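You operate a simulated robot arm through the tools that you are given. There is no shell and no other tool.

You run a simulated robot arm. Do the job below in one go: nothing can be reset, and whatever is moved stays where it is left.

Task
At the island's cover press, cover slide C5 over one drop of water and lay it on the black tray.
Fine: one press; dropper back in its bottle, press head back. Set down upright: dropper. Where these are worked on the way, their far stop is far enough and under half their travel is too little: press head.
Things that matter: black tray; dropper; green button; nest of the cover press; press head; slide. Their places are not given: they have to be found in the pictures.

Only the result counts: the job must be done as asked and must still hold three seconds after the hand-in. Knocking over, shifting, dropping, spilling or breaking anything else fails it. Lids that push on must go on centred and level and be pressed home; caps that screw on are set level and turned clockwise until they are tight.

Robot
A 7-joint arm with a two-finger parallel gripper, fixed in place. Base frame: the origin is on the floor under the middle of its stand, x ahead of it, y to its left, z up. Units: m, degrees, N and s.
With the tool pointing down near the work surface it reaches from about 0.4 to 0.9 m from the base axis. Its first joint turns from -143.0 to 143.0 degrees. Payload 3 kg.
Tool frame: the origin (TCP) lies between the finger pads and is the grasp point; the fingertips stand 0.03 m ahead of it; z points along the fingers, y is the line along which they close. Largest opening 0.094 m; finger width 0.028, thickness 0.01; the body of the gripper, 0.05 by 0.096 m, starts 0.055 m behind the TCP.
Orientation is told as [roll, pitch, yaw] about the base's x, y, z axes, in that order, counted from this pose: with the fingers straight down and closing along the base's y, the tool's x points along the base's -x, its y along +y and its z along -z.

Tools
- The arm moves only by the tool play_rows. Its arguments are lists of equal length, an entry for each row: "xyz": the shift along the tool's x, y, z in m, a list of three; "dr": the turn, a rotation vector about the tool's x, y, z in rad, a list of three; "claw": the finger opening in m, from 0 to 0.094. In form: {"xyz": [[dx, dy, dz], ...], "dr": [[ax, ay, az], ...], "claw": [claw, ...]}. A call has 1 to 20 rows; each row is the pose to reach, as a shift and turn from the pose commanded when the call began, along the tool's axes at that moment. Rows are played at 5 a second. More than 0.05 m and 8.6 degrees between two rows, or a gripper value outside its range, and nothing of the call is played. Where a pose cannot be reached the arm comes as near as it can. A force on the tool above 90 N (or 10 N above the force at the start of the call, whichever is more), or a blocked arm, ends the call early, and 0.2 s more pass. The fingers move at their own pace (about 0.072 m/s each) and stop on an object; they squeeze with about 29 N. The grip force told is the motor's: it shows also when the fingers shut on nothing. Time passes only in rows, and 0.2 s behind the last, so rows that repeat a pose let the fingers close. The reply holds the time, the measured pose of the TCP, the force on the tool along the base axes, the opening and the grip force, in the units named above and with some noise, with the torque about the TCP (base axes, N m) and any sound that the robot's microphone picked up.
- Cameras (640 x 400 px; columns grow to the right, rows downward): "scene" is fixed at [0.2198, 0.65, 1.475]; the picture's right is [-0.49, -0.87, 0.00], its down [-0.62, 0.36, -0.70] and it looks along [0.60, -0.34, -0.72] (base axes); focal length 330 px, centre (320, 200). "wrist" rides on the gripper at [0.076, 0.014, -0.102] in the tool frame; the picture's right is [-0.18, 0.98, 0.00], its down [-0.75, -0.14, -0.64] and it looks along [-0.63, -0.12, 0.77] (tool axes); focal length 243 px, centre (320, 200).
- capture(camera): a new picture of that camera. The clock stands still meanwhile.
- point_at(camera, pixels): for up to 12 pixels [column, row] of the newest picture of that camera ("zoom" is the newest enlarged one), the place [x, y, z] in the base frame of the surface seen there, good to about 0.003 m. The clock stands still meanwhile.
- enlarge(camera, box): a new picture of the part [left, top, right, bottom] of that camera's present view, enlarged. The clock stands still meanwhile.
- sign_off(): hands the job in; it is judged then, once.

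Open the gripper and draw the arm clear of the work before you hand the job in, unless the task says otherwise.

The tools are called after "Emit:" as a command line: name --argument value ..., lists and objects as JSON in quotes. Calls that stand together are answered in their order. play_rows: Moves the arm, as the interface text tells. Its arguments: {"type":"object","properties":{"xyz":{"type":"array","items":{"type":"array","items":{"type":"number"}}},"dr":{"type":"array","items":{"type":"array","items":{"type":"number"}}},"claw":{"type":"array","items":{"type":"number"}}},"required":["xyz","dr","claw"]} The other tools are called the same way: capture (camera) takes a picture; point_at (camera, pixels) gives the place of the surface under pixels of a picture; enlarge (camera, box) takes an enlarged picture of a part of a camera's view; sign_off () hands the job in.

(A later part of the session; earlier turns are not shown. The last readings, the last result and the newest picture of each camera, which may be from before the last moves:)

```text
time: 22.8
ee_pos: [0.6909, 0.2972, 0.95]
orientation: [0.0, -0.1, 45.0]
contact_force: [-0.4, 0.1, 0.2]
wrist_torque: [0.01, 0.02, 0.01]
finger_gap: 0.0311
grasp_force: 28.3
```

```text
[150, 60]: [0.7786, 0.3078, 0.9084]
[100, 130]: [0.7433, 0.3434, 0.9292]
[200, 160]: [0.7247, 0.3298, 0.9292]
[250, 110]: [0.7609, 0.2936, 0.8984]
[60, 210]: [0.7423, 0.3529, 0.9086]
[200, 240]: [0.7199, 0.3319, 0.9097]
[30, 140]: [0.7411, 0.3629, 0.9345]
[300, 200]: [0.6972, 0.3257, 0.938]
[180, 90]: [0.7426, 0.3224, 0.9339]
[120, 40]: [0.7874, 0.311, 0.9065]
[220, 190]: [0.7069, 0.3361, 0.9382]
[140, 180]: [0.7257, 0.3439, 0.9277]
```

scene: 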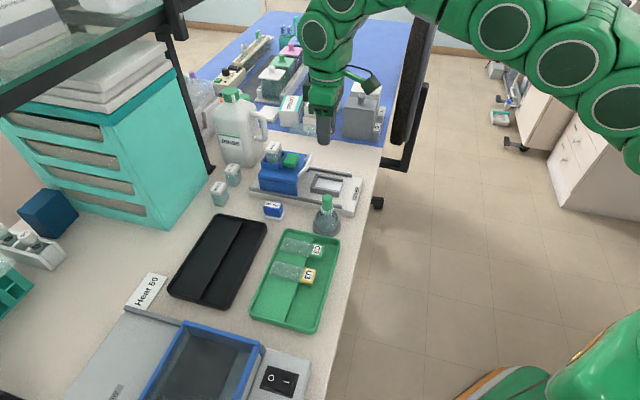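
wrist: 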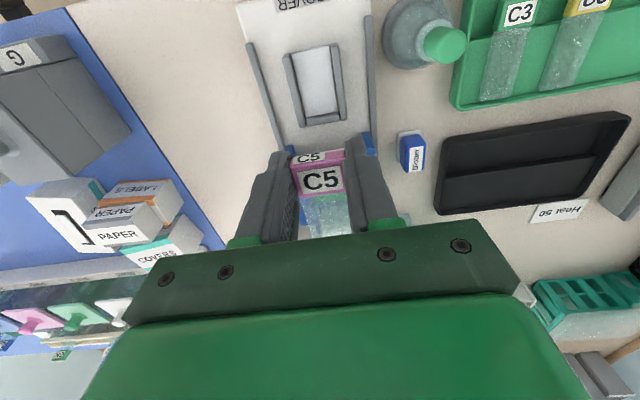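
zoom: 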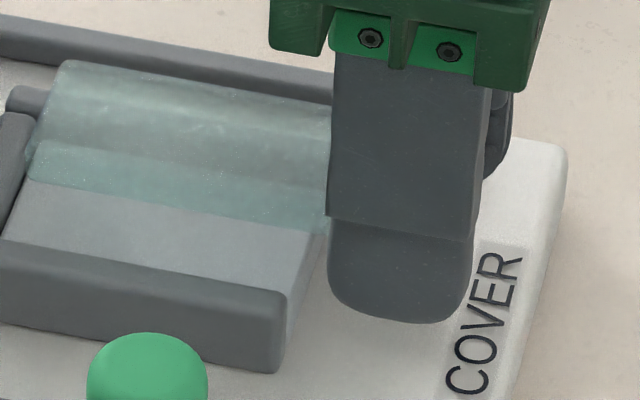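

To settle how thick the glass is and where its underside lies, I zoom strongly on U3 (same kind of slide) in the tray.

Emit:
enlarge --camera "scene" --box '[266, 256, 320, 290]'

Emit:
point_at --camera "zoom" --pixels '[[100, 120], [200, 130], [300, 150], [250, 190], [150, 180], [350, 240], [60, 80], [200, 250], [330, 190], [280, 120], [180, 100], [120, 160]]'

```text
11.76 times, centred on (293, 273) of scene
```

zoom: 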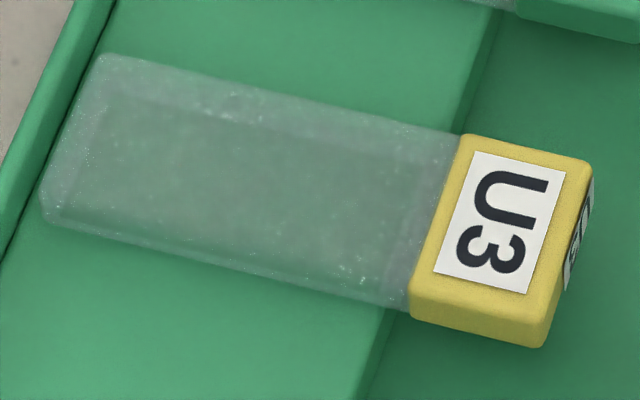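

```text
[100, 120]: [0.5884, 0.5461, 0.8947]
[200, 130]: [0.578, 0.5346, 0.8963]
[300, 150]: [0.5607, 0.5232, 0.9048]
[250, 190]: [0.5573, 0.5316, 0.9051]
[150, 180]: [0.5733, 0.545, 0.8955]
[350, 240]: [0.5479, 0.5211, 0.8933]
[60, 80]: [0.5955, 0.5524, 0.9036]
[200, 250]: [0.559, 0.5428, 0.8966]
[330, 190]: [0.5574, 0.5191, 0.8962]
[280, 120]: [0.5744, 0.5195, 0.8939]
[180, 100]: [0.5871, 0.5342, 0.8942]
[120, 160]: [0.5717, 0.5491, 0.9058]
```

U3 shows the glass is a full ~10 mm slab flush with the label, so C5's underside is ~22 mm below the TCP. Comparing edges, the slide should go ~2.5 mm toward the near wall; I shift +2.5 mm in tool y and lower to z≈0.943 (just above the wall tops).

Emit:
play_rows --xyz '[[0, 0.0015, 0], [0, 0.0025, 0.002], [0, 0.0025, 0.005], [0, 0.0025, 0.007], [0, 0.0025, 0.007]]' --dr '[[0, 0, 0], [0, 0, 0], [0, 0, 0], [0, 0, 0], [0, 0, 0]]' --claw '[0.01, 0.01, 0.01, 0.01, 0.01]'

Emit:
enlarge --camera "scene" --box '[310, 166, 358, 200]'

Emit:
enlarge --camera "wrist" --box '[270, 130, 390, 240]'

```text
time: 24.0
ee_pos: [0.6902, 0.2995, 0.9426]
orientation: [0.0, 0.0, 45.0]
contact_force: [-0.2, 0.1, -0.8]
wrist_torque: [-0.04, 0.02, -0.02]
finger_gap: 0.031
grasp_force: 28.6
```

```text
11.76 times, centred on (334, 183) of scene
```

zoom: 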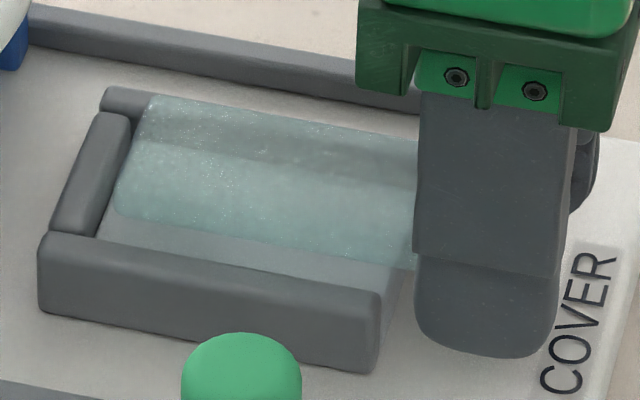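

```text
3.64 times, centred on (330, 185) of wrist
```

zoom: 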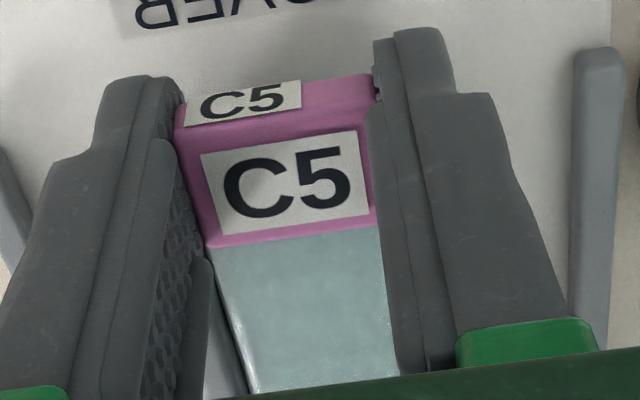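

The slide is now centred between the channel walls (≈5 mm each side) with ~3 mm to the back stop. I shift 1.5 mm toward the stop and lower gently to the floor.

Emit:
play_rows --xyz '[[-0.0015, 0, 0.002], [-0.0015, 0, 0.004], [-0.0015, 0, 0.006], [-0.0015, 0, 0.0075], [-0.0015, 0, 0.0085], [-0.0015, 0, 0.0085]]' --dr '[[0, 0, 0], [0, 0, 0], [0, 0, 0], [0, 0, 0], [0, 0, 0], [0, 0, 0]]' --claw '[0.01, 0.01, 0.01, 0.01, 0.01, 0.01]'

Emit:
enlarge --camera "scene" --box '[310, 166, 358, 200]'

```text
time: 25.4
ee_pos: [0.6909, 0.2997, 0.9339]
orientation: [0.1, 0.0, 45.0]
contact_force: [0.4, 0.3, -0.9]
wrist_torque: [0.01, 0.0, -0.01]
finger_gap: 0.0312
grasp_force: 29.2
```

```text
11.76 times, centred on (334, 183) of scene
```

zoom: 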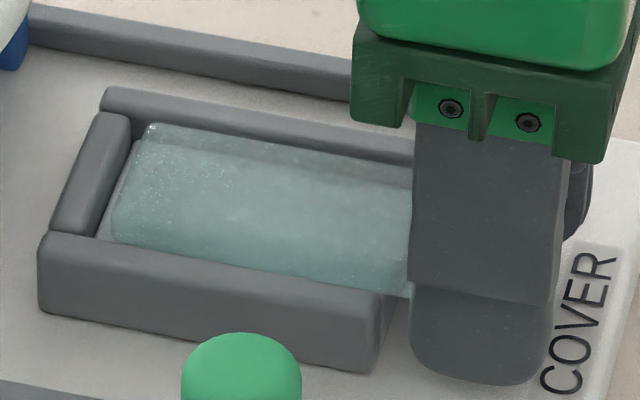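

The slide is down inside the channel. I lower in half-millimetre steps and watch the force for floor contact.

Emit:
play_rows --xyz '[[0, 0, 0.0005], [0, 0, 0.001], [0, 0, 0.0015], [0, 0, 0.0015]]' --dr '[[0, 0, 0], [0, 0, 0], [0, 0, 0], [0, 0, 0]]' --claw '[0.01, 0.01, 0.01, 0.01]'

Emit:
enlarge --camera "wrist" --box '[270, 130, 390, 240]'

```text
time: 26.4
ee_pos: [0.6899, 0.2993, 0.9323]
orientation: [0.0, 0.0, 44.9]
contact_force: [0.0, -0.1, 0.7]
wrist_torque: [0.08, -0.08, -0.02]
finger_gap: 0.0312
grasp_force: 28.9
```

```text
3.64 times, centred on (330, 185) of wrist
```

zoom: 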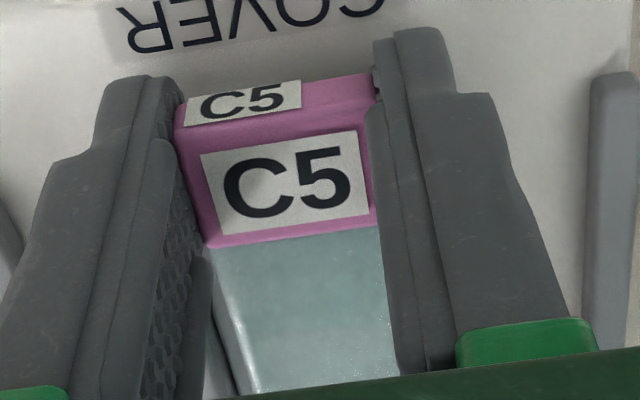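

Torque of (0.08, −0.08) suggests the glass is just touching the floor. I lower another 0.5 mm to confirm.

Emit:
play_rows --xyz '[[0, 0, 0.0005], [0, 0, 0.0005]]' --dr '[[0, 0, 0], [0, 0, 0]]' --claw '[0.01, 0.01]'

```text
time: 27.0
ee_pos: [0.6891, 0.2993, 0.9334]
orientation: [0.1, -0.1, 45.0]
contact_force: [-0.1, 0.1, 4.7]
wrist_torque: [0.13, -0.17, 0.05]
finger_gap: 0.0313
grasp_force: 28.7
```

Floor contact confirmed (4.7 N). I open the fingers to release the slide and check it.

Emit:
play_rows --xyz '[[0, 0, 0], [0, 0, 0], [0, 0, 0], [0, 0, 0]]' --dr '[[0, 0, 0], [0, 0, 0], [0, 0, 0], [0, 0, 0]]' --claw '[0.032, 0.036, 0.042, 0.046]'

Emit:
enlarge --camera "wrist" --box '[250, 110, 400, 240]'

Emit:
enlarge --camera "scene" --box '[310, 166, 358, 200]'

```text
time: 28.0
ee_pos: [0.6898, 0.3005, 0.9334]
orientation: [-0.1, 0.1, 45.1]
contact_force: [0.1, -0.4, 0.5]
wrist_torque: [-0.01, -0.03, -0.02]
finger_gap: 0.046
grasp_force: 0.1
```

```text
3.08 times, centred on (325, 175) of wrist
```

zoom: 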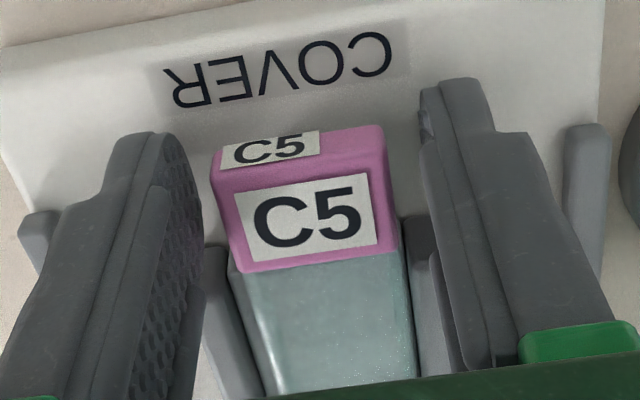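

```text
11.76 times, centred on (334, 183) of scene
```

zoom: 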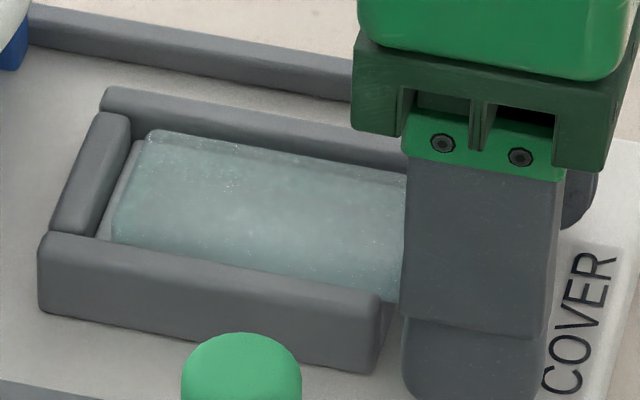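

C5 rests in the channel between the walls. I rise straight up 16 cm and then look at the dropper bottle.

Emit:
play_rows --xyz '[[0, 0, -0.01], [0, 0, -0.03], [0, 0, -0.06], [0, 0, -0.1], [0, 0, -0.14], [0, 0, -0.17], [0, 0, -0.17]]' --dr '[[0, 0, 0], [0, 0, 0], [0, 0, 0], [0, 0, 0], [0, 0, 0], [0, 0, 0], [0, 0, 0]]' --claw '[0.046, 0.046, 0.046, 0.046, 0.046, 0.046, 0.046]'

Emit:
capture --camera "wrist"

Emit:
enlarge --camera "scene" --box '[290, 160, 370, 240]'

```text
time: 29.6
ee_pos: [0.6895, 0.2995, 1.1027]
orientation: [0.0, 0.1, 44.9]
contact_force: [0.0, 0.5, 0.3]
wrist_torque: [-0.01, -0.01, 0.0]
finger_gap: 0.0461
grasp_force: 0.1
```

```text
taken
```

wrist: 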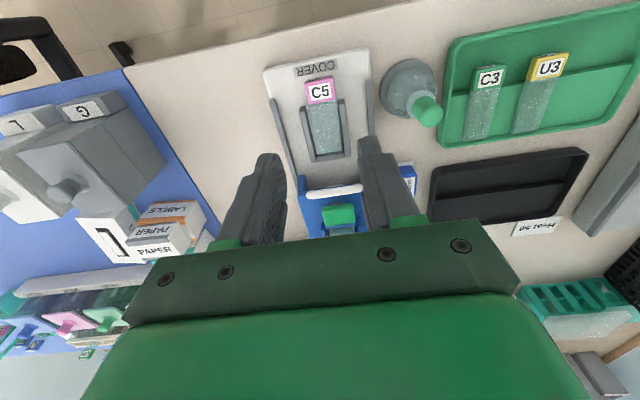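

```text
5.00 times, centred on (330, 200) of scene
```

zoom: 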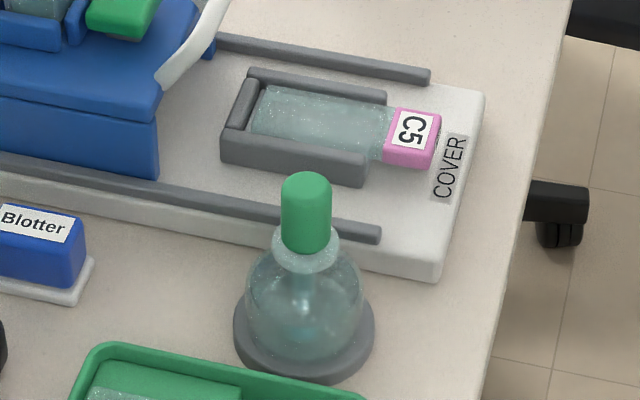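

C5 sits well in the nest. Now I measure the dropper bulb (zoom 305,212), neck and bottle.

Emit:
point_at --camera "zoom" --pixels '[[306, 180], [306, 200], [306, 230], [284, 210], [327, 210], [306, 248], [280, 245], [330, 245], [306, 262], [240, 320], [370, 320], [305, 375]]'

Emit:
enlarge --camera "wrist" --box '[360, 40, 460, 140]'

Emit:
point_at --camera "zoom" --pixels '[[440, 300], [420, 260], [480, 330], [420, 340], [380, 220], [330, 200], [180, 150], [260, 80], [300, 300], [340, 120], [440, 200], [460, 290]]'

```text
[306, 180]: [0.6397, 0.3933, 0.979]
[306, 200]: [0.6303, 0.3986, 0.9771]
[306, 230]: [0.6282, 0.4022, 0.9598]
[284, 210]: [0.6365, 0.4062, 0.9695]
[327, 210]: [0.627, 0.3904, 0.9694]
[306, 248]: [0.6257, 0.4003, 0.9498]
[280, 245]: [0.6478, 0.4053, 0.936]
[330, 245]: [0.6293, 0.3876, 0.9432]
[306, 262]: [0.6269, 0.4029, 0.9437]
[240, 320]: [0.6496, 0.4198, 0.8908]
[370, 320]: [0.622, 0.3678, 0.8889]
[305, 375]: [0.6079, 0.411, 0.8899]
```

```text
4.00 times, centred on (410, 90) of wrist
```

zoom: 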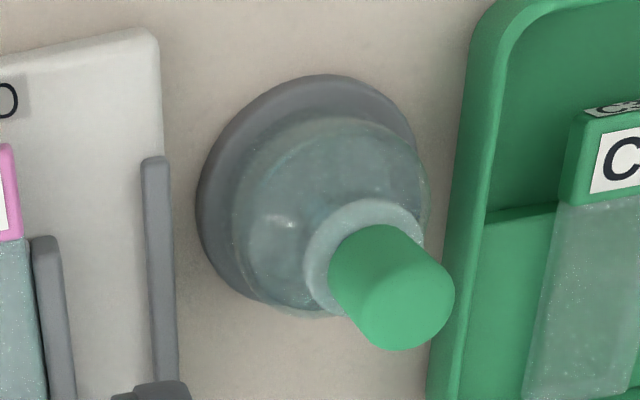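

```text
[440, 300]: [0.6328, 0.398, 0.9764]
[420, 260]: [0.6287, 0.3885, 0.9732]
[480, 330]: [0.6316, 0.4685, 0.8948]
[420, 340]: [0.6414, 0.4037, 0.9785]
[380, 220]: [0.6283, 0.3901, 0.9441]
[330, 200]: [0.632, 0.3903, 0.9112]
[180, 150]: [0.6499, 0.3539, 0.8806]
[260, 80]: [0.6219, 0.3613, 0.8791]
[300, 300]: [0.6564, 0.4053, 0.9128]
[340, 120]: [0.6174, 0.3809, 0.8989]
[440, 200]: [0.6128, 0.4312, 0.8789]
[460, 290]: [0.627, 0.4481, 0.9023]
```

The bulb is a ~20 mm cylinder, z≈0.947–0.979. I take a few more points on its top to pin its centre.

Emit:
point_at --camera "zoom" --pixels '[[400, 300], [360, 300], [450, 300], [400, 345], [400, 260], [435, 270], [370, 330], [345, 250], [330, 280], [410, 320], [395, 290], [385, 310]]'

Emit:
enlarge --camera "scene" --box '[310, 188, 345, 218]'

Emit:
point_at --camera "zoom" --pixels '[[315, 70], [315, 100], [315, 50], [270, 90], [360, 90], [315, 130], [290, 70], [340, 70], [270, 180], [365, 180], [315, 200], [315, 250]]'

```text
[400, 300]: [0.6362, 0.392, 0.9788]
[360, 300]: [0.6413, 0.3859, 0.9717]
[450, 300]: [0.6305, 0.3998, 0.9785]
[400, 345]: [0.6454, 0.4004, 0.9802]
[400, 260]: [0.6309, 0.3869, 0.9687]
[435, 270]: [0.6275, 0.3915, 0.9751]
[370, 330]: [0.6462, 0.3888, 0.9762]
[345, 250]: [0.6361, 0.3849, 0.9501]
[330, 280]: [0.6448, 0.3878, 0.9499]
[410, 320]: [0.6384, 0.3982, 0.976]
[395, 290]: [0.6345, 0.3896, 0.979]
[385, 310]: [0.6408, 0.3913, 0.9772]
```

```text
13.33 times, centred on (328, 203) of scene
```

zoom: 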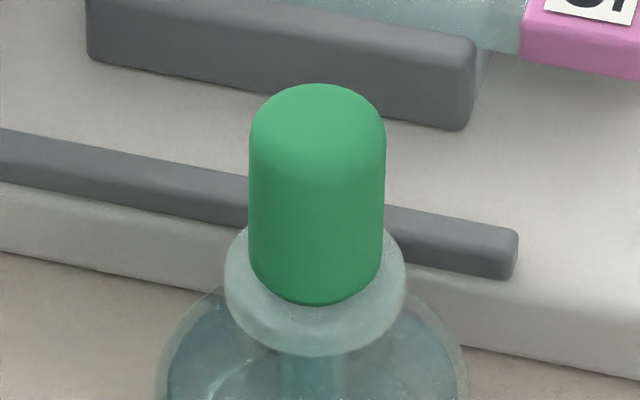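

```text
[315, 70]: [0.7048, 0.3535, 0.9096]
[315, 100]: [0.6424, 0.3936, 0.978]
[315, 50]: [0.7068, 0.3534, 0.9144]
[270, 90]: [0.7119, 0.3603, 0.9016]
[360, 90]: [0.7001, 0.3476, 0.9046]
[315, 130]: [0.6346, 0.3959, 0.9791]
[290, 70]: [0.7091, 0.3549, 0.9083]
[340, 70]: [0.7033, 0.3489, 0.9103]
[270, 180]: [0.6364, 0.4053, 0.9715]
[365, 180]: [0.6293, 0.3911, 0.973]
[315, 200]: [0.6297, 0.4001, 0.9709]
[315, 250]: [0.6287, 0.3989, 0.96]
```

Bulb centre ≈ (0.639, 0.394), diameter ≈22 mm, top z≈0.979, and the collar below is ~30 mm wide at z≈0.948. I move to hover above it at z≈1.035 with the claw at 0.05.

Emit:
play_rows --xyz '[[-0.005, 0.015, 0], [-0.012, 0.04, 0], [-0.02, 0.065, 0.01], [-0.027, 0.085, 0.025], [-0.03, 0.098, 0.045], [-0.0307, 0.102, 0.06], [-0.0307, 0.102, 0.068], [-0.0307, 0.102, 0.068]]' --dr '[[0, 0, 0], [0, 0, 0], [0, 0, 0], [0, 0, 0], [0, 0, 0], [0, 0, 0], [0, 0, 0], [0, 0, 0]]' --claw '[0.05, 0.05, 0.05, 0.05, 0.05, 0.05, 0.05, 0.05]'

Emit:
capture --camera "wrist"

Emit:
enlarge --camera "scene" --box '[280, 130, 370, 240]'

```text
time: 31.4
ee_pos: [0.6395, 0.3933, 1.0349]
orientation: [0.1, 0.0, 45.1]
contact_force: [-0.6, 0.4, 0.3]
wrist_torque: [-0.03, -0.01, 0.0]
finger_gap: 0.05
grasp_force: 0.0
```

```text
taken
```

wrist: 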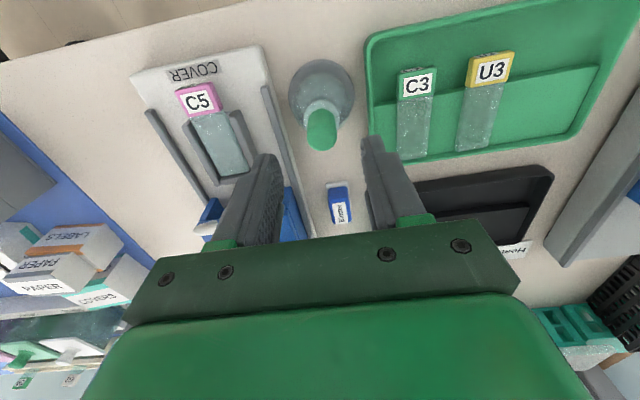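

```text
3.64 times, centred on (325, 185) of scene
```

zoom: 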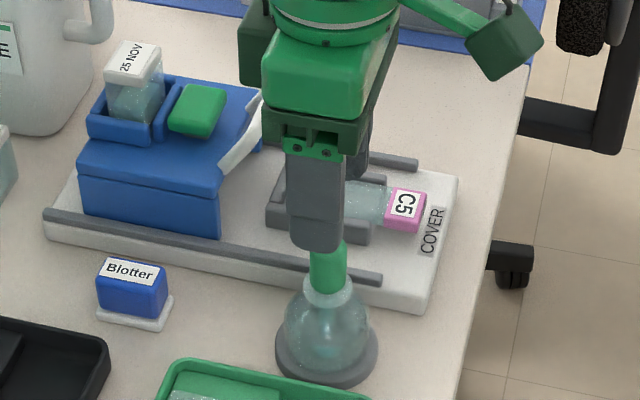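

The bulb appears at wrist (322,130). I zoom to check its centring against the expected column 320.

Emit:
enlarge --camera "wrist" --box '[270, 50, 380, 170]'

Emit:
point_at --camera "zoom" --pixels '[[330, 290], [330, 320], [290, 290], [370, 290], [330, 255], [310, 250], [350, 250], [330, 200]]'

```text
3.33 times, centred on (325, 110) of wrist
```

zoom: 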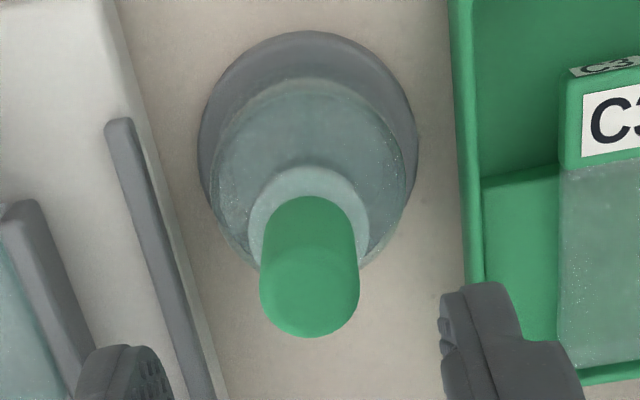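

```text
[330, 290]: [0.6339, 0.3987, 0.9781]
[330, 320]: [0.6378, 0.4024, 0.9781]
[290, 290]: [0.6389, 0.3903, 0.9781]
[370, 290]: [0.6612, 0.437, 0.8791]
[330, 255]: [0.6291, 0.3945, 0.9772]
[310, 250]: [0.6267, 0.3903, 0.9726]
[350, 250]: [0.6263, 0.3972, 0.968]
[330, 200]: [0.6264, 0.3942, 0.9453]
```

The bulb top centre is at wrist (322,136) versus expected (320,140): roughly +1 mm in tool y and +2 mm in tool x. I correct and descend to z≈0.983 around the bulb, still open.

Emit:
play_rows --xyz '[[0.0015, 0.001, 0.01], [0.0015, 0.001, 0.025], [0.0015, 0.001, 0.038], [0.0015, 0.001, 0.047], [0.0015, 0.001, 0.052], [0.0015, 0.001, 0.052]]' --dr '[[0, 0, 0], [0, 0, 0], [0, 0, 0], [0, 0, 0], [0, 0, 0], [0, 0, 0]]' --claw '[0.05, 0.05, 0.05, 0.05, 0.05, 0.05]'

Emit:
enlarge --camera "wrist" --box '[250, 110, 390, 240]'

Emit:
enlarge --camera "scene" --box '[305, 170, 355, 230]'

```text
time: 32.8
ee_pos: [0.6387, 0.3935, 0.9829]
orientation: [0.0, 0.1, 45.1]
contact_force: [-0.1, 0.1, 0.0]
wrist_torque: [-0.02, 0.03, 0.03]
finger_gap: 0.05
grasp_force: 0.1
```

```text
3.08 times, centred on (320, 175) of wrist
```

zoom: 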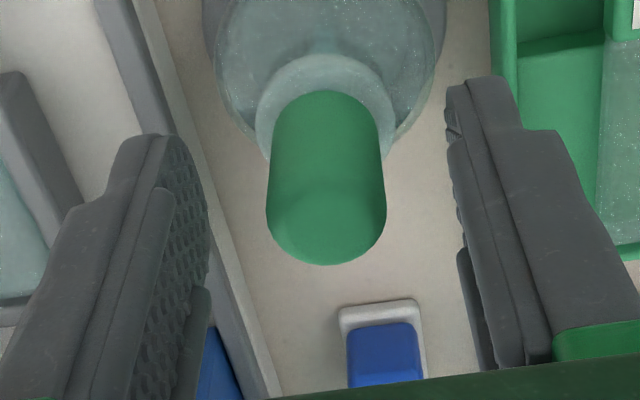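

```text
6.67 times, centred on (330, 200) of scene
```

zoom: 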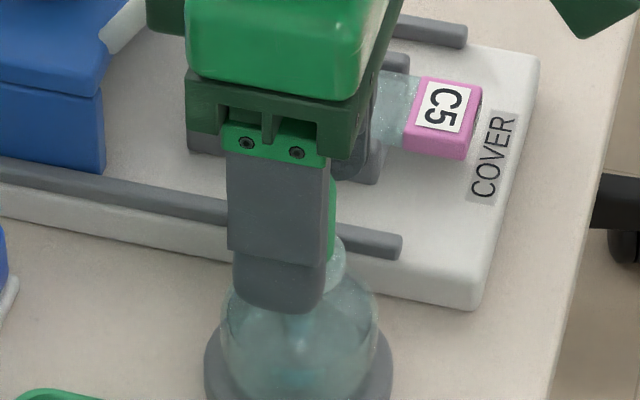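

The bulb's centre is ~1 mm toward tool +y/+x from the finger midpoint. I correct by 1 mm each, and close gently to a command slightly under the bulb's diameter (0.020).

Emit:
play_rows --xyz '[[0.001, 0.001, 0], [0.001, 0.001, 0], [0.001, 0.001, 0], [0.001, 0.001, 0], [0.001, 0.001, 0], [0.001, 0.001, 0], [0.001, 0.001, 0]]' --dr '[[0, 0, 0], [0, 0, 0], [0, 0, 0], [0, 0, 0], [0, 0, 0], [0, 0, 0], [0, 0, 0]]' --claw '[0.05, 0.04, 0.032, 0.028, 0.025, 0.022, 0.021]'

Emit:
enlarge --camera "wrist" --box '[250, 110, 390, 240]'

```text
time: 34.4
ee_pos: [0.6365, 0.3939, 0.9831]
orientation: [0.0, 0.0, 45.0]
contact_force: [-0.1, -0.8, 0.2]
wrist_torque: [-0.01, 0.01, 0.02]
finger_gap: 0.0215
grasp_force: 0.6
```

```text
3.08 times, centred on (320, 175) of wrist
```

zoom: 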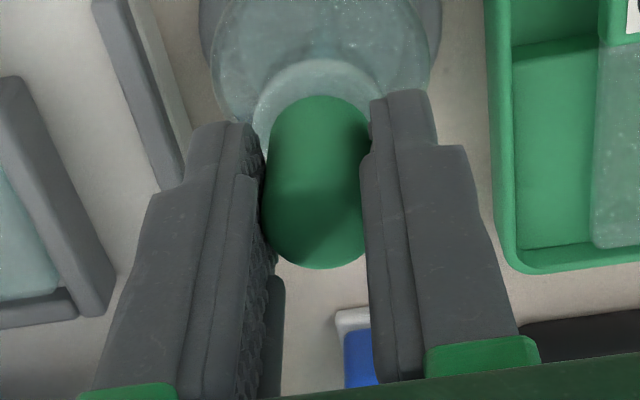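

Gap 0.0215 with only 0.6 N. I hold the same command to see where it settles.

Emit:
play_rows --xyz '[[0, 0, 0], [0, 0, 0]]' --dr '[[0, 0, 0], [0, 0, 0]]' --claw '[0.021, 0.021]'

```text
time: 35.0
ee_pos: [0.6365, 0.3943, 0.9829]
orientation: [0.1, 0.0, 45.0]
contact_force: [-0.8, -0.1, 0.9]
wrist_torque: [0.01, -0.01, 0.02]
finger_gap: 0.0215
grasp_force: 0.2
```

The gap stays at 0.0215 against a 0.021 command, so contact is very light. I tighten in small steps to see how force and gap respond.

Emit:
play_rows --xyz '[[0, 0, 0], [0, 0, 0]]' --dr '[[0, 0, 0], [0, 0, 0]]' --claw '[0.02, 0.02]'

Emit:
play_rows --xyz '[[0, 0, 0], [0, 0, 0]]' --dr '[[0, 0, 0], [0, 0, 0]]' --claw '[0.019, 0.019]'

```text
time: 35.6
ee_pos: [0.6376, 0.3931, 0.9834]
orientation: [0.0, 0.0, 44.9]
contact_force: [-0.6, -0.2, 0.2]
wrist_torque: [-0.02, -0.04, -0.01]
finger_gap: 0.0209
grasp_force: 0.9
```

```text
time: 36.2
ee_pos: [0.6372, 0.3945, 0.9828]
orientation: [0.1, 0.0, 45.0]
contact_force: [-0.1, 1.0, 0.4]
wrist_torque: [0.01, 0.03, -0.03]
finger_gap: 0.02
grasp_force: 1.3
```

The bulb is soft: force rises ~0.5 N per mm. I keep the light hold (command 0.019, 1.3 N) and lift slowly 15 mm to see whether the dropper follows.

Emit:
play_rows --xyz '[[0, 0, -0.001], [0, 0, -0.003], [0, 0, -0.006], [0, 0, -0.009], [0, 0, -0.012], [0, 0, -0.015], [0, 0, -0.015]]' --dr '[[0, 0, 0], [0, 0, 0], [0, 0, 0], [0, 0, 0], [0, 0, 0], [0, 0, 0], [0, 0, 0]]' --claw '[0.019, 0.019, 0.019, 0.019, 0.019, 0.019, 0.019]'

Emit:
enlarge --camera "wrist" --box '[250, 60, 390, 220]'

Emit:
enlarge --camera "scene" --box '[305, 170, 355, 240]'

```text
time: 37.8
ee_pos: [0.6352, 0.3939, 0.9973]
orientation: [0.0, 0.0, 44.9]
contact_force: [-0.3, 0.4, -0.2]
wrist_torque: [0.03, 0.02, 0.0]
finger_gap: 0.0202
grasp_force: 0.7
```

```text
2.50 times, centred on (320, 140) of wrist
```

zoom: 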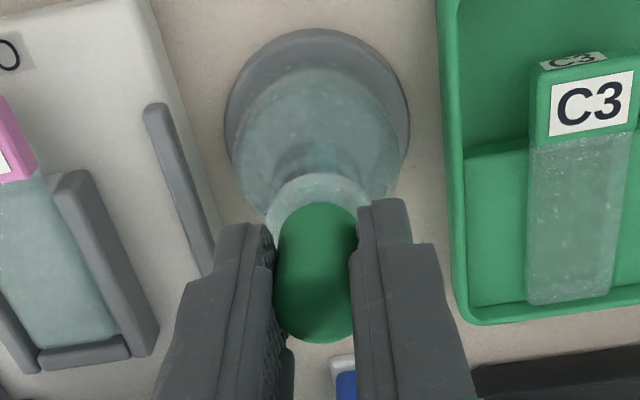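

```text
5.71 times, centred on (330, 205) of scene
```

zoom: 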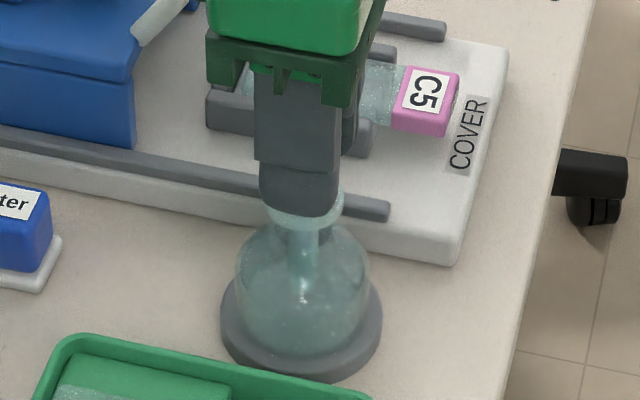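

The dropper (bulb, ring and stem) is rising with the gripper. I continue straight up slowly by another 10 cm.

Emit:
play_rows --xyz '[[0, 0, -0.004], [0, 0, -0.01], [0, 0, -0.017], [0, 0, -0.025], [0, 0, -0.033], [0, 0, -0.041], [0, 0, -0.049], [0, 0, -0.057], [0, 0, -0.065], [0, 0, -0.073], [0, 0, -0.081], [0, 0, -0.089], [0, 0, -0.095], [0, 0, -0.1], [0, 0, -0.1]]' --dr '[[0, 0, 0], [0, 0, 0], [0, 0, 0], [0, 0, 0], [0, 0, 0], [0, 0, 0], [0, 0, 0], [0, 0, 0], [0, 0, 0], [0, 0, 0], [0, 0, 0], [0, 0, 0], [0, 0, 0], [0, 0, 0], [0, 0, 0]]' --claw '[0.019, 0.019, 0.019, 0.019, 0.019, 0.019, 0.019, 0.019, 0.019, 0.019, 0.019, 0.019, 0.019, 0.019, 0.019]'

Emit:
capture --camera "wrist"

Emit:
enlarge --camera "scene" --box '[290, 120, 370, 240]'

```text
time: 41.0
ee_pos: [0.6367, 0.3936, 1.0989]
orientation: [-0.1, 0.0, 45.0]
contact_force: [1.1, -0.1, 0.0]
wrist_torque: [-0.02, 0.0, 0.0]
finger_gap: 0.0204
grasp_force: 1.2
```

```text
taken
```

wrist: 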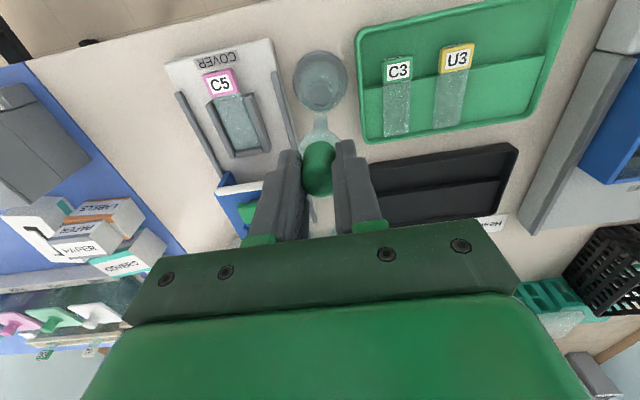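

```text
3.33 times, centred on (330, 180) of scene
```

zoom: 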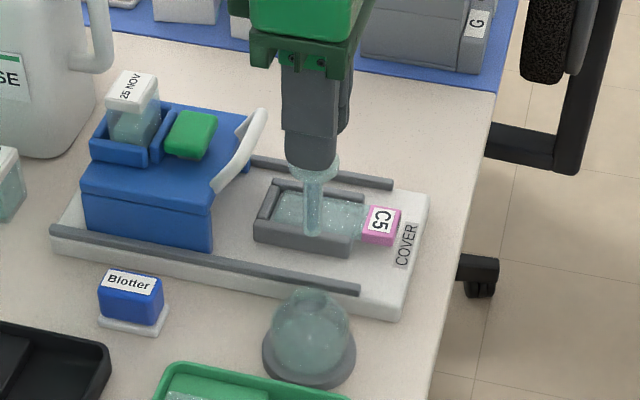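

The dropper is out, its stem tip at about zoom (313,233). I zoom in on the stem to find the tip height relative to the TCP.

Emit:
enlarge --camera "scene" --box '[305, 155, 345, 200]'

Emit:
point_at --camera "zoom" --pixels '[[315, 100], [300, 110], [330, 110], [318, 140], [318, 180], [318, 220], [310, 250], [318, 260], [314, 200], [322, 240], [316, 270], [310, 230]]'

Emit:
enlarge --camera "wrist" --box '[270, 90, 370, 210]'

```text
8.89 times, centred on (325, 178) of scene
```

zoom: 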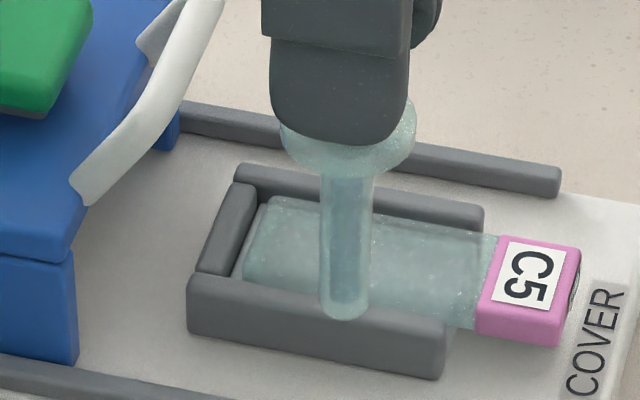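

```text
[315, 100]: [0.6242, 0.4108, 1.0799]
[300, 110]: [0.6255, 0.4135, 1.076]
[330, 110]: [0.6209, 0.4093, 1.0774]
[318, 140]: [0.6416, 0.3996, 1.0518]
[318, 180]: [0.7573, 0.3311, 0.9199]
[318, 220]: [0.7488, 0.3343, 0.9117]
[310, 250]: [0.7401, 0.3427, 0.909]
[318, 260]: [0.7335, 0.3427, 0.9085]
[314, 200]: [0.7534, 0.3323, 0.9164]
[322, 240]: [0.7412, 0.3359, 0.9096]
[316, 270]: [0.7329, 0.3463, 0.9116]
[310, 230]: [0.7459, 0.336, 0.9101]
```

```text
3.33 times, centred on (320, 150) of wrist
```

zoom: 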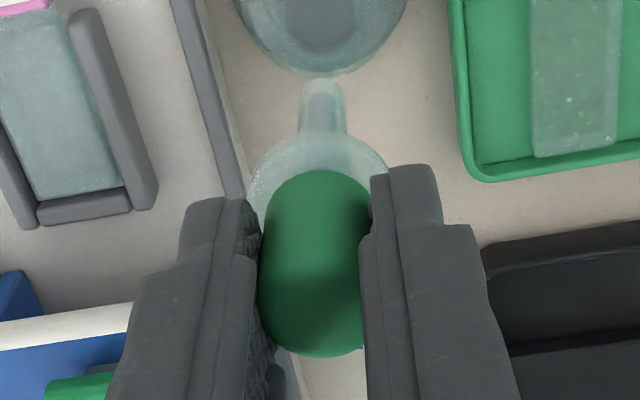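

The tip is ~90 mm below the TCP and the bulb hasn't slipped in the fingers. I carry the dropper at this height over the middle of C5's glass (u≈−0.75, v≈0.276).

Emit:
play_rows --xyz '[[-0.001, -0.004, 0], [-0.003, -0.012, 0], [-0.005, -0.024, 0], [-0.008, -0.038, 0], [-0.011, -0.052, 0], [-0.014, -0.066, 0], [-0.017, -0.08, 0], [-0.02, -0.092, 0], [-0.0215, -0.1, 0], [-0.022, -0.104, 0], [-0.022, -0.104, 0]]' --dr '[[0, 0, 0], [0, 0, 0], [0, 0, 0], [0, 0, 0], [0, 0, 0], [0, 0, 0], [0, 0, 0], [0, 0, 0], [0, 0, 0], [0, 0, 0], [0, 0, 0]]' --claw '[0.019, 0.019, 0.019, 0.019, 0.019, 0.019, 0.019, 0.019, 0.019, 0.019, 0.019]'

Emit:
capture --camera "wrist"

Emit:
enlarge --camera "scene" --box '[290, 110, 370, 220]'

```text
time: 43.4
ee_pos: [0.7263, 0.3356, 1.0962]
orientation: [0.0, 0.0, 45.0]
contact_force: [-0.3, 0.3, -0.3]
wrist_torque: [-0.01, -0.01, 0.0]
finger_gap: 0.0203
grasp_force: 1.3
```

```text
taken
```

wrist: 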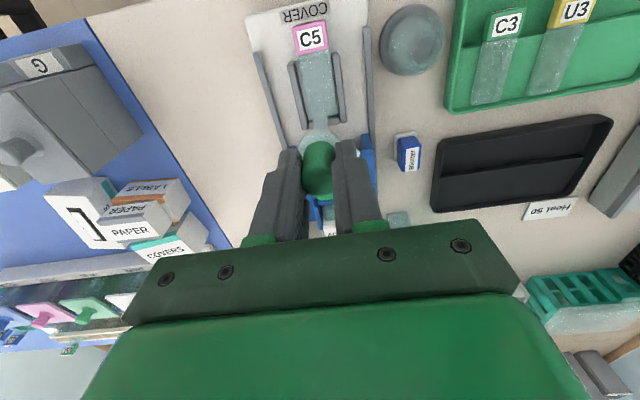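

```text
3.64 times, centred on (330, 165) of scene
```

zoom: 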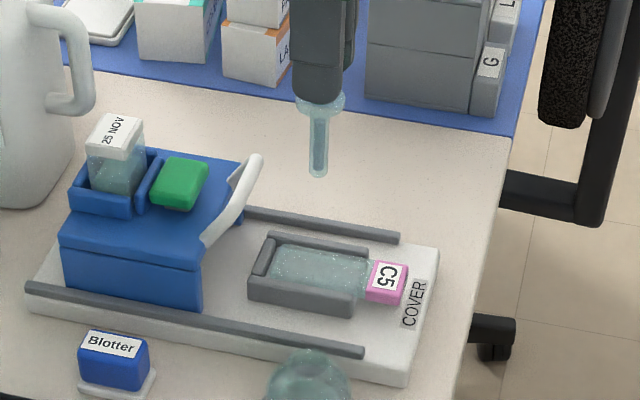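

The tip hangs well above C5 (scene zoom (317,175)). I lower ~72 mm so the tip stops roughly 1 cm above the glass.

Emit:
play_rows --xyz '[[0, 0, 0.005], [0, 0, 0.015], [0, 0, 0.027], [0, 0, 0.04], [0, 0, 0.052], [0, 0, 0.062], [0, 0, 0.069], [0, 0, 0.072], [0, 0, 0.072]]' --dr '[[0, 0, 0], [0, 0, 0], [0, 0, 0], [0, 0, 0], [0, 0, 0], [0, 0, 0], [0, 0, 0], [0, 0, 0], [0, 0, 0]]' --claw '[0.019, 0.019, 0.019, 0.019, 0.019, 0.019, 0.019, 0.019, 0.019]'

Emit:
enlarge --camera "scene" --box '[305, 150, 355, 200]'

Emit:
enlarge --camera "wrist" --box '[250, 30, 390, 200]'

```text
time: 45.4
ee_pos: [0.7245, 0.3355, 1.0253]
orientation: [0.1, -0.1, 45.0]
contact_force: [-0.5, 0.4, 0.4]
wrist_torque: [0.0, -0.03, 0.0]
finger_gap: 0.0201
grasp_force: 0.7
```

```text
8.00 times, centred on (330, 175) of scene
```

zoom: 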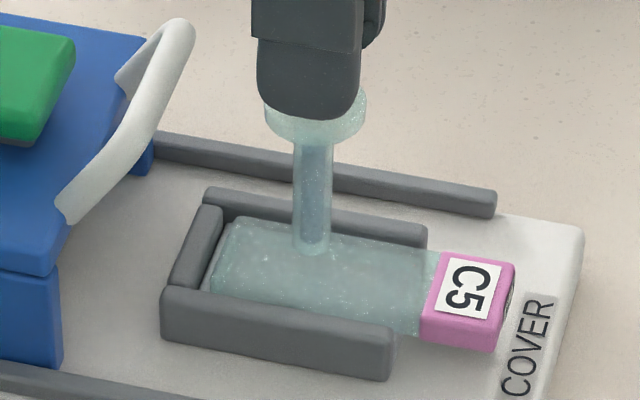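

```text
2.35 times, centred on (320, 115) of wrist
```

zoom: 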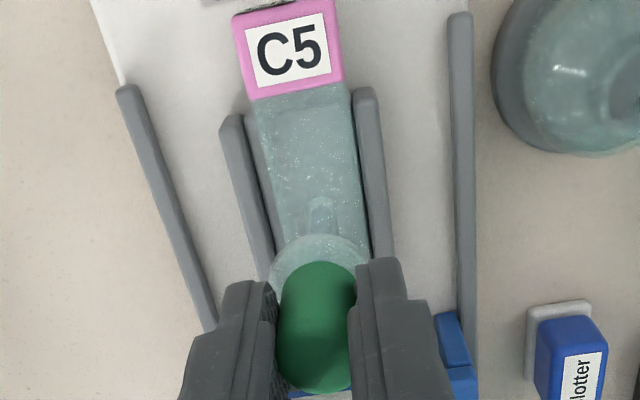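

The tip is ~1 cm above the middle of the glass. Now I squeeze in small steps, checking for sound or a drop after each.

Emit:
play_rows --xyz '[[0, 0, 0], [0, 0, 0]]' --dr '[[0, 0, 0], [0, 0, 0]]' --claw '[0.018, 0.017]'

Emit:
enlarge --camera "scene" --box '[305, 150, 355, 200]'

```text
time: 46.0
ee_pos: [0.725, 0.3359, 1.0265]
orientation: [0.0, 0.0, 45.0]
contact_force: [-0.1, -1.1, -0.5]
wrist_torque: [-0.01, 0.02, 0.01]
finger_gap: 0.0188
grasp_force: 25.4
```

```text
8.00 times, centred on (330, 175) of scene
```

zoom: 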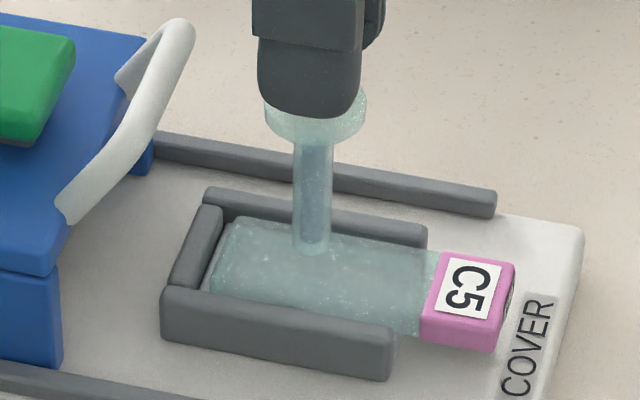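

The gap stopped at 0.0188 with force up to 25 N, so the bulb is squeezed to its stop. I look for a drop before doing anything else.

Emit:
enlarge --camera "scene" --box '[317, 172, 343, 192]'

Emit:
enlarge --camera "wrist" --box '[300, 60, 350, 150]'

```text
16.00 times, centred on (330, 182) of scene
```

zoom: 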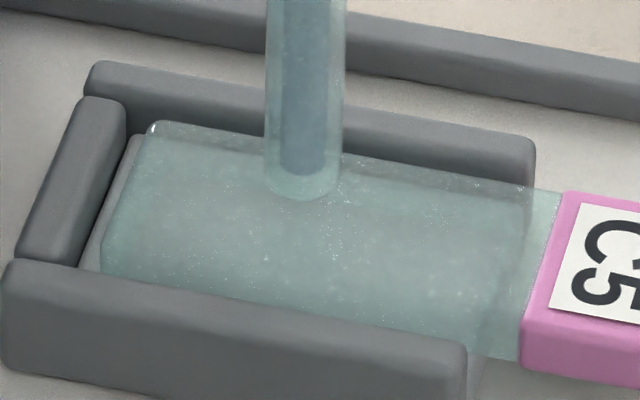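

```text
4.44 times, centred on (325, 105) of wrist
```

zoom: 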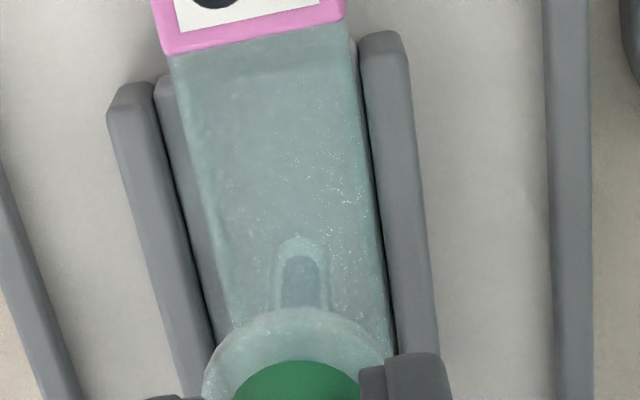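

No drop is visible yet on the glass under the tip. I hold the same squeeze briefly and look again.

Emit:
play_rows --xyz '[[0, 0, 0], [0, 0, 0]]' --dr '[[0, 0, 0], [0, 0, 0]]' --claw '[0.017, 0.017]'

Emit:
enlarge --camera "scene" --box '[317, 172, 343, 192]'

```text
time: 46.6
ee_pos: [0.7248, 0.3367, 1.0262]
orientation: [0.0, 0.0, 45.0]
contact_force: [-0.1, 0.4, 0.0]
wrist_torque: [0.0, 0.01, -0.02]
finger_gap: 0.0196
grasp_force: 13.1
```

```text
16.00 times, centred on (330, 182) of scene
```

zoom: 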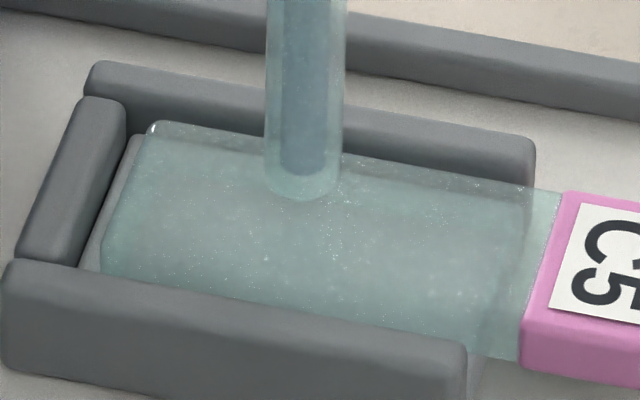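

The gap relaxed to 0.0196 with 13 N; I hold another moment to see the steady state.

Emit:
play_rows --xyz '[[0, 0, 0], [0, 0, 0], [0, 0, 0]]' --dr '[[0, 0, 0], [0, 0, 0], [0, 0, 0]]' --claw '[0.017, 0.017, 0.017]'

Emit:
enlarge --camera "wrist" --box '[250, 60, 390, 220]'

```text
time: 47.4
ee_pos: [0.7263, 0.3353, 1.0245]
orientation: [0.0, 0.0, 44.9]
contact_force: [0.5, -0.4, 0.4]
wrist_torque: [0.0, 0.0, -0.03]
finger_gap: 0.019
grasp_force: 26.3
```

```text
2.50 times, centred on (320, 140) of wrist
```

zoom: 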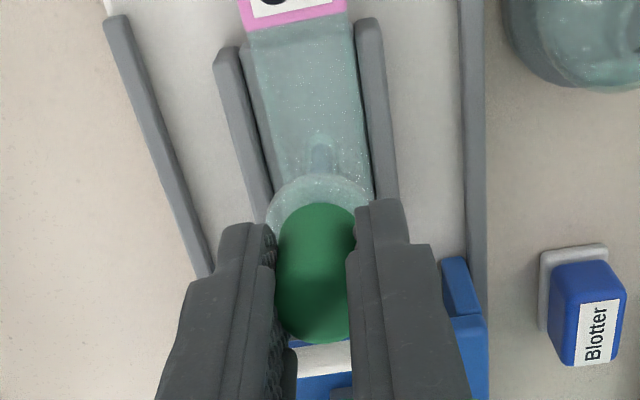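

Still no drop; the force varies 13–26 N at ~0.019. I squeeze a little further (0.015) and check again.

Emit:
play_rows --xyz '[[0, 0, 0], [0, 0, 0]]' --dr '[[0, 0, 0], [0, 0, 0]]' --claw '[0.016, 0.015]'

Emit:
enlarge --camera "scene" --box '[317, 172, 343, 192]'

Emit:
enlarge --camera "wrist" --box '[300, 60, 350, 150]'

```text
time: 48.0
ee_pos: [0.725, 0.3359, 1.026]
orientation: [0.0, 0.0, 45.0]
contact_force: [0.0, -0.2, -0.1]
wrist_torque: [0.01, -0.01, -0.03]
finger_gap: 0.0169
grasp_force: 29.1
```

```text
16.00 times, centred on (330, 182) of scene
```

zoom: 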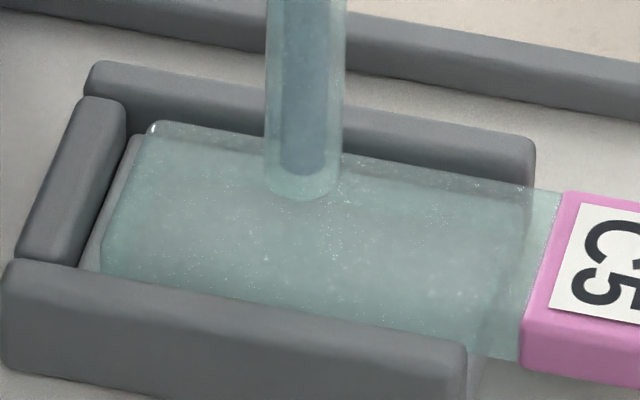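

```text
4.44 times, centred on (325, 105) of wrist
```

zoom: 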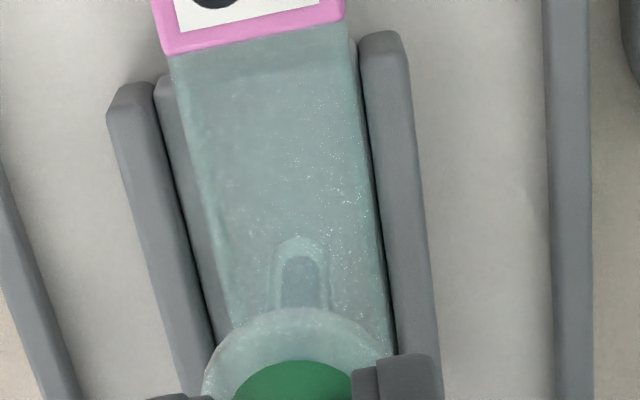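

Gap 0.0169 at 29 N, no drop seen yet. I go on squeezing to 0.012 and look again.

Emit:
play_rows --xyz '[[0, 0, 0], [0, 0, 0]]' --dr '[[0, 0, 0], [0, 0, 0]]' --claw '[0.013, 0.012]'

Emit:
enlarge --camera "scene" --box '[317, 172, 343, 192]'

Emit:
enlarge --camera "wrist" --box '[250, 60, 390, 220]'

```text
time: 48.6
ee_pos: [0.7256, 0.3352, 1.0264]
orientation: [0.0, 0.0, 45.1]
contact_force: [0.4, -0.7, -0.1]
wrist_torque: [0.01, -0.01, 0.0]
finger_gap: 0.0169
grasp_force: 28.4
```

```text
16.00 times, centred on (330, 182) of scene
```

zoom: 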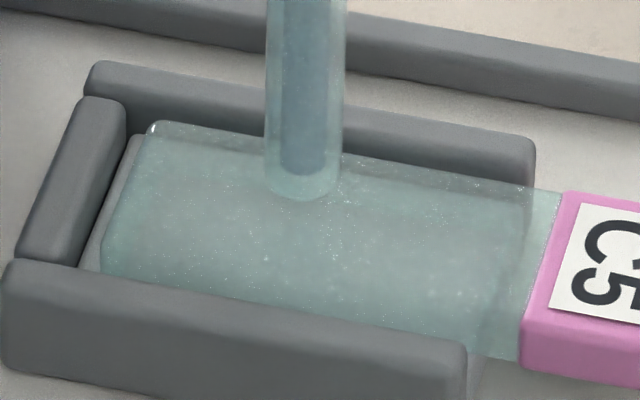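

```text
2.50 times, centred on (320, 140) of wrist
```

zoom: 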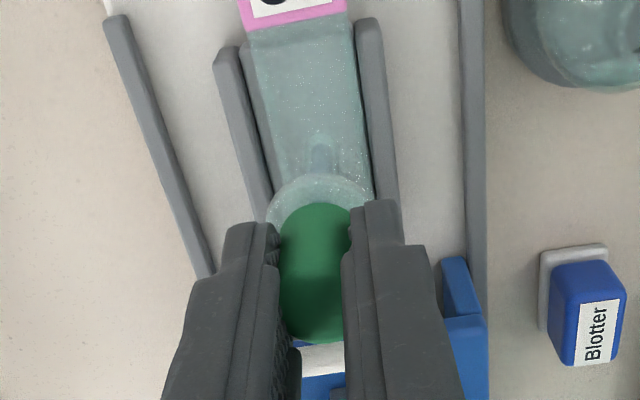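

The bulb is at full squeeze (0.0169, 29 N) and I see no drop. I relax to the light hold (0.019) and look again.

Emit:
play_rows --xyz '[[0, 0, 0], [0, 0, 0], [0, 0, 0]]' --dr '[[0, 0, 0], [0, 0, 0], [0, 0, 0]]' --claw '[0.016, 0.018, 0.019]'

Emit:
enlarge --camera "scene" --box '[317, 172, 343, 192]'

Emit:
capture --camera "wrist"

```text
time: 49.4
ee_pos: [0.724, 0.3363, 1.0256]
orientation: [0.0, 0.0, 45.0]
contact_force: [-0.3, 0.5, 0.5]
wrist_torque: [0.01, -0.02, 0.01]
finger_gap: 0.0199
grasp_force: 18.5
```

```text
16.00 times, centred on (330, 182) of scene
```

zoom: 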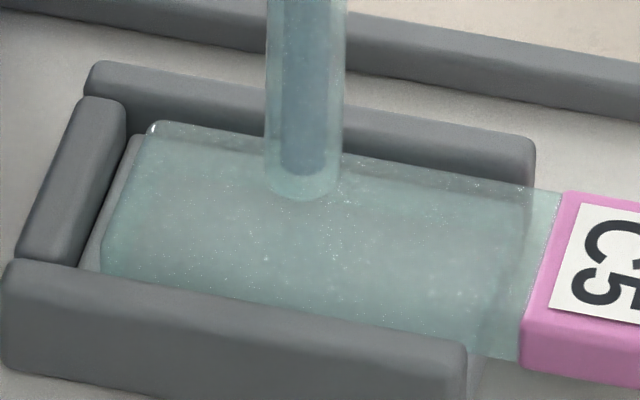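

```text
taken
```

wrist: 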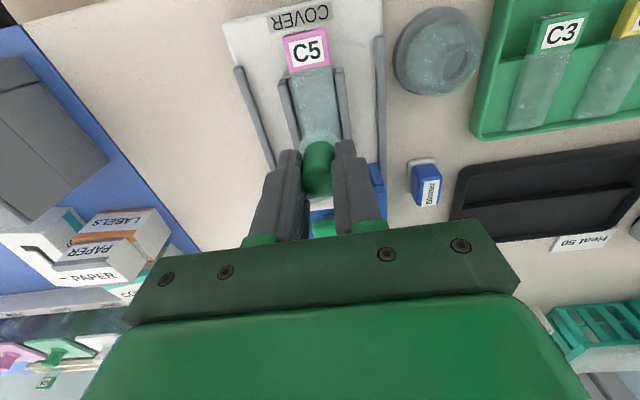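

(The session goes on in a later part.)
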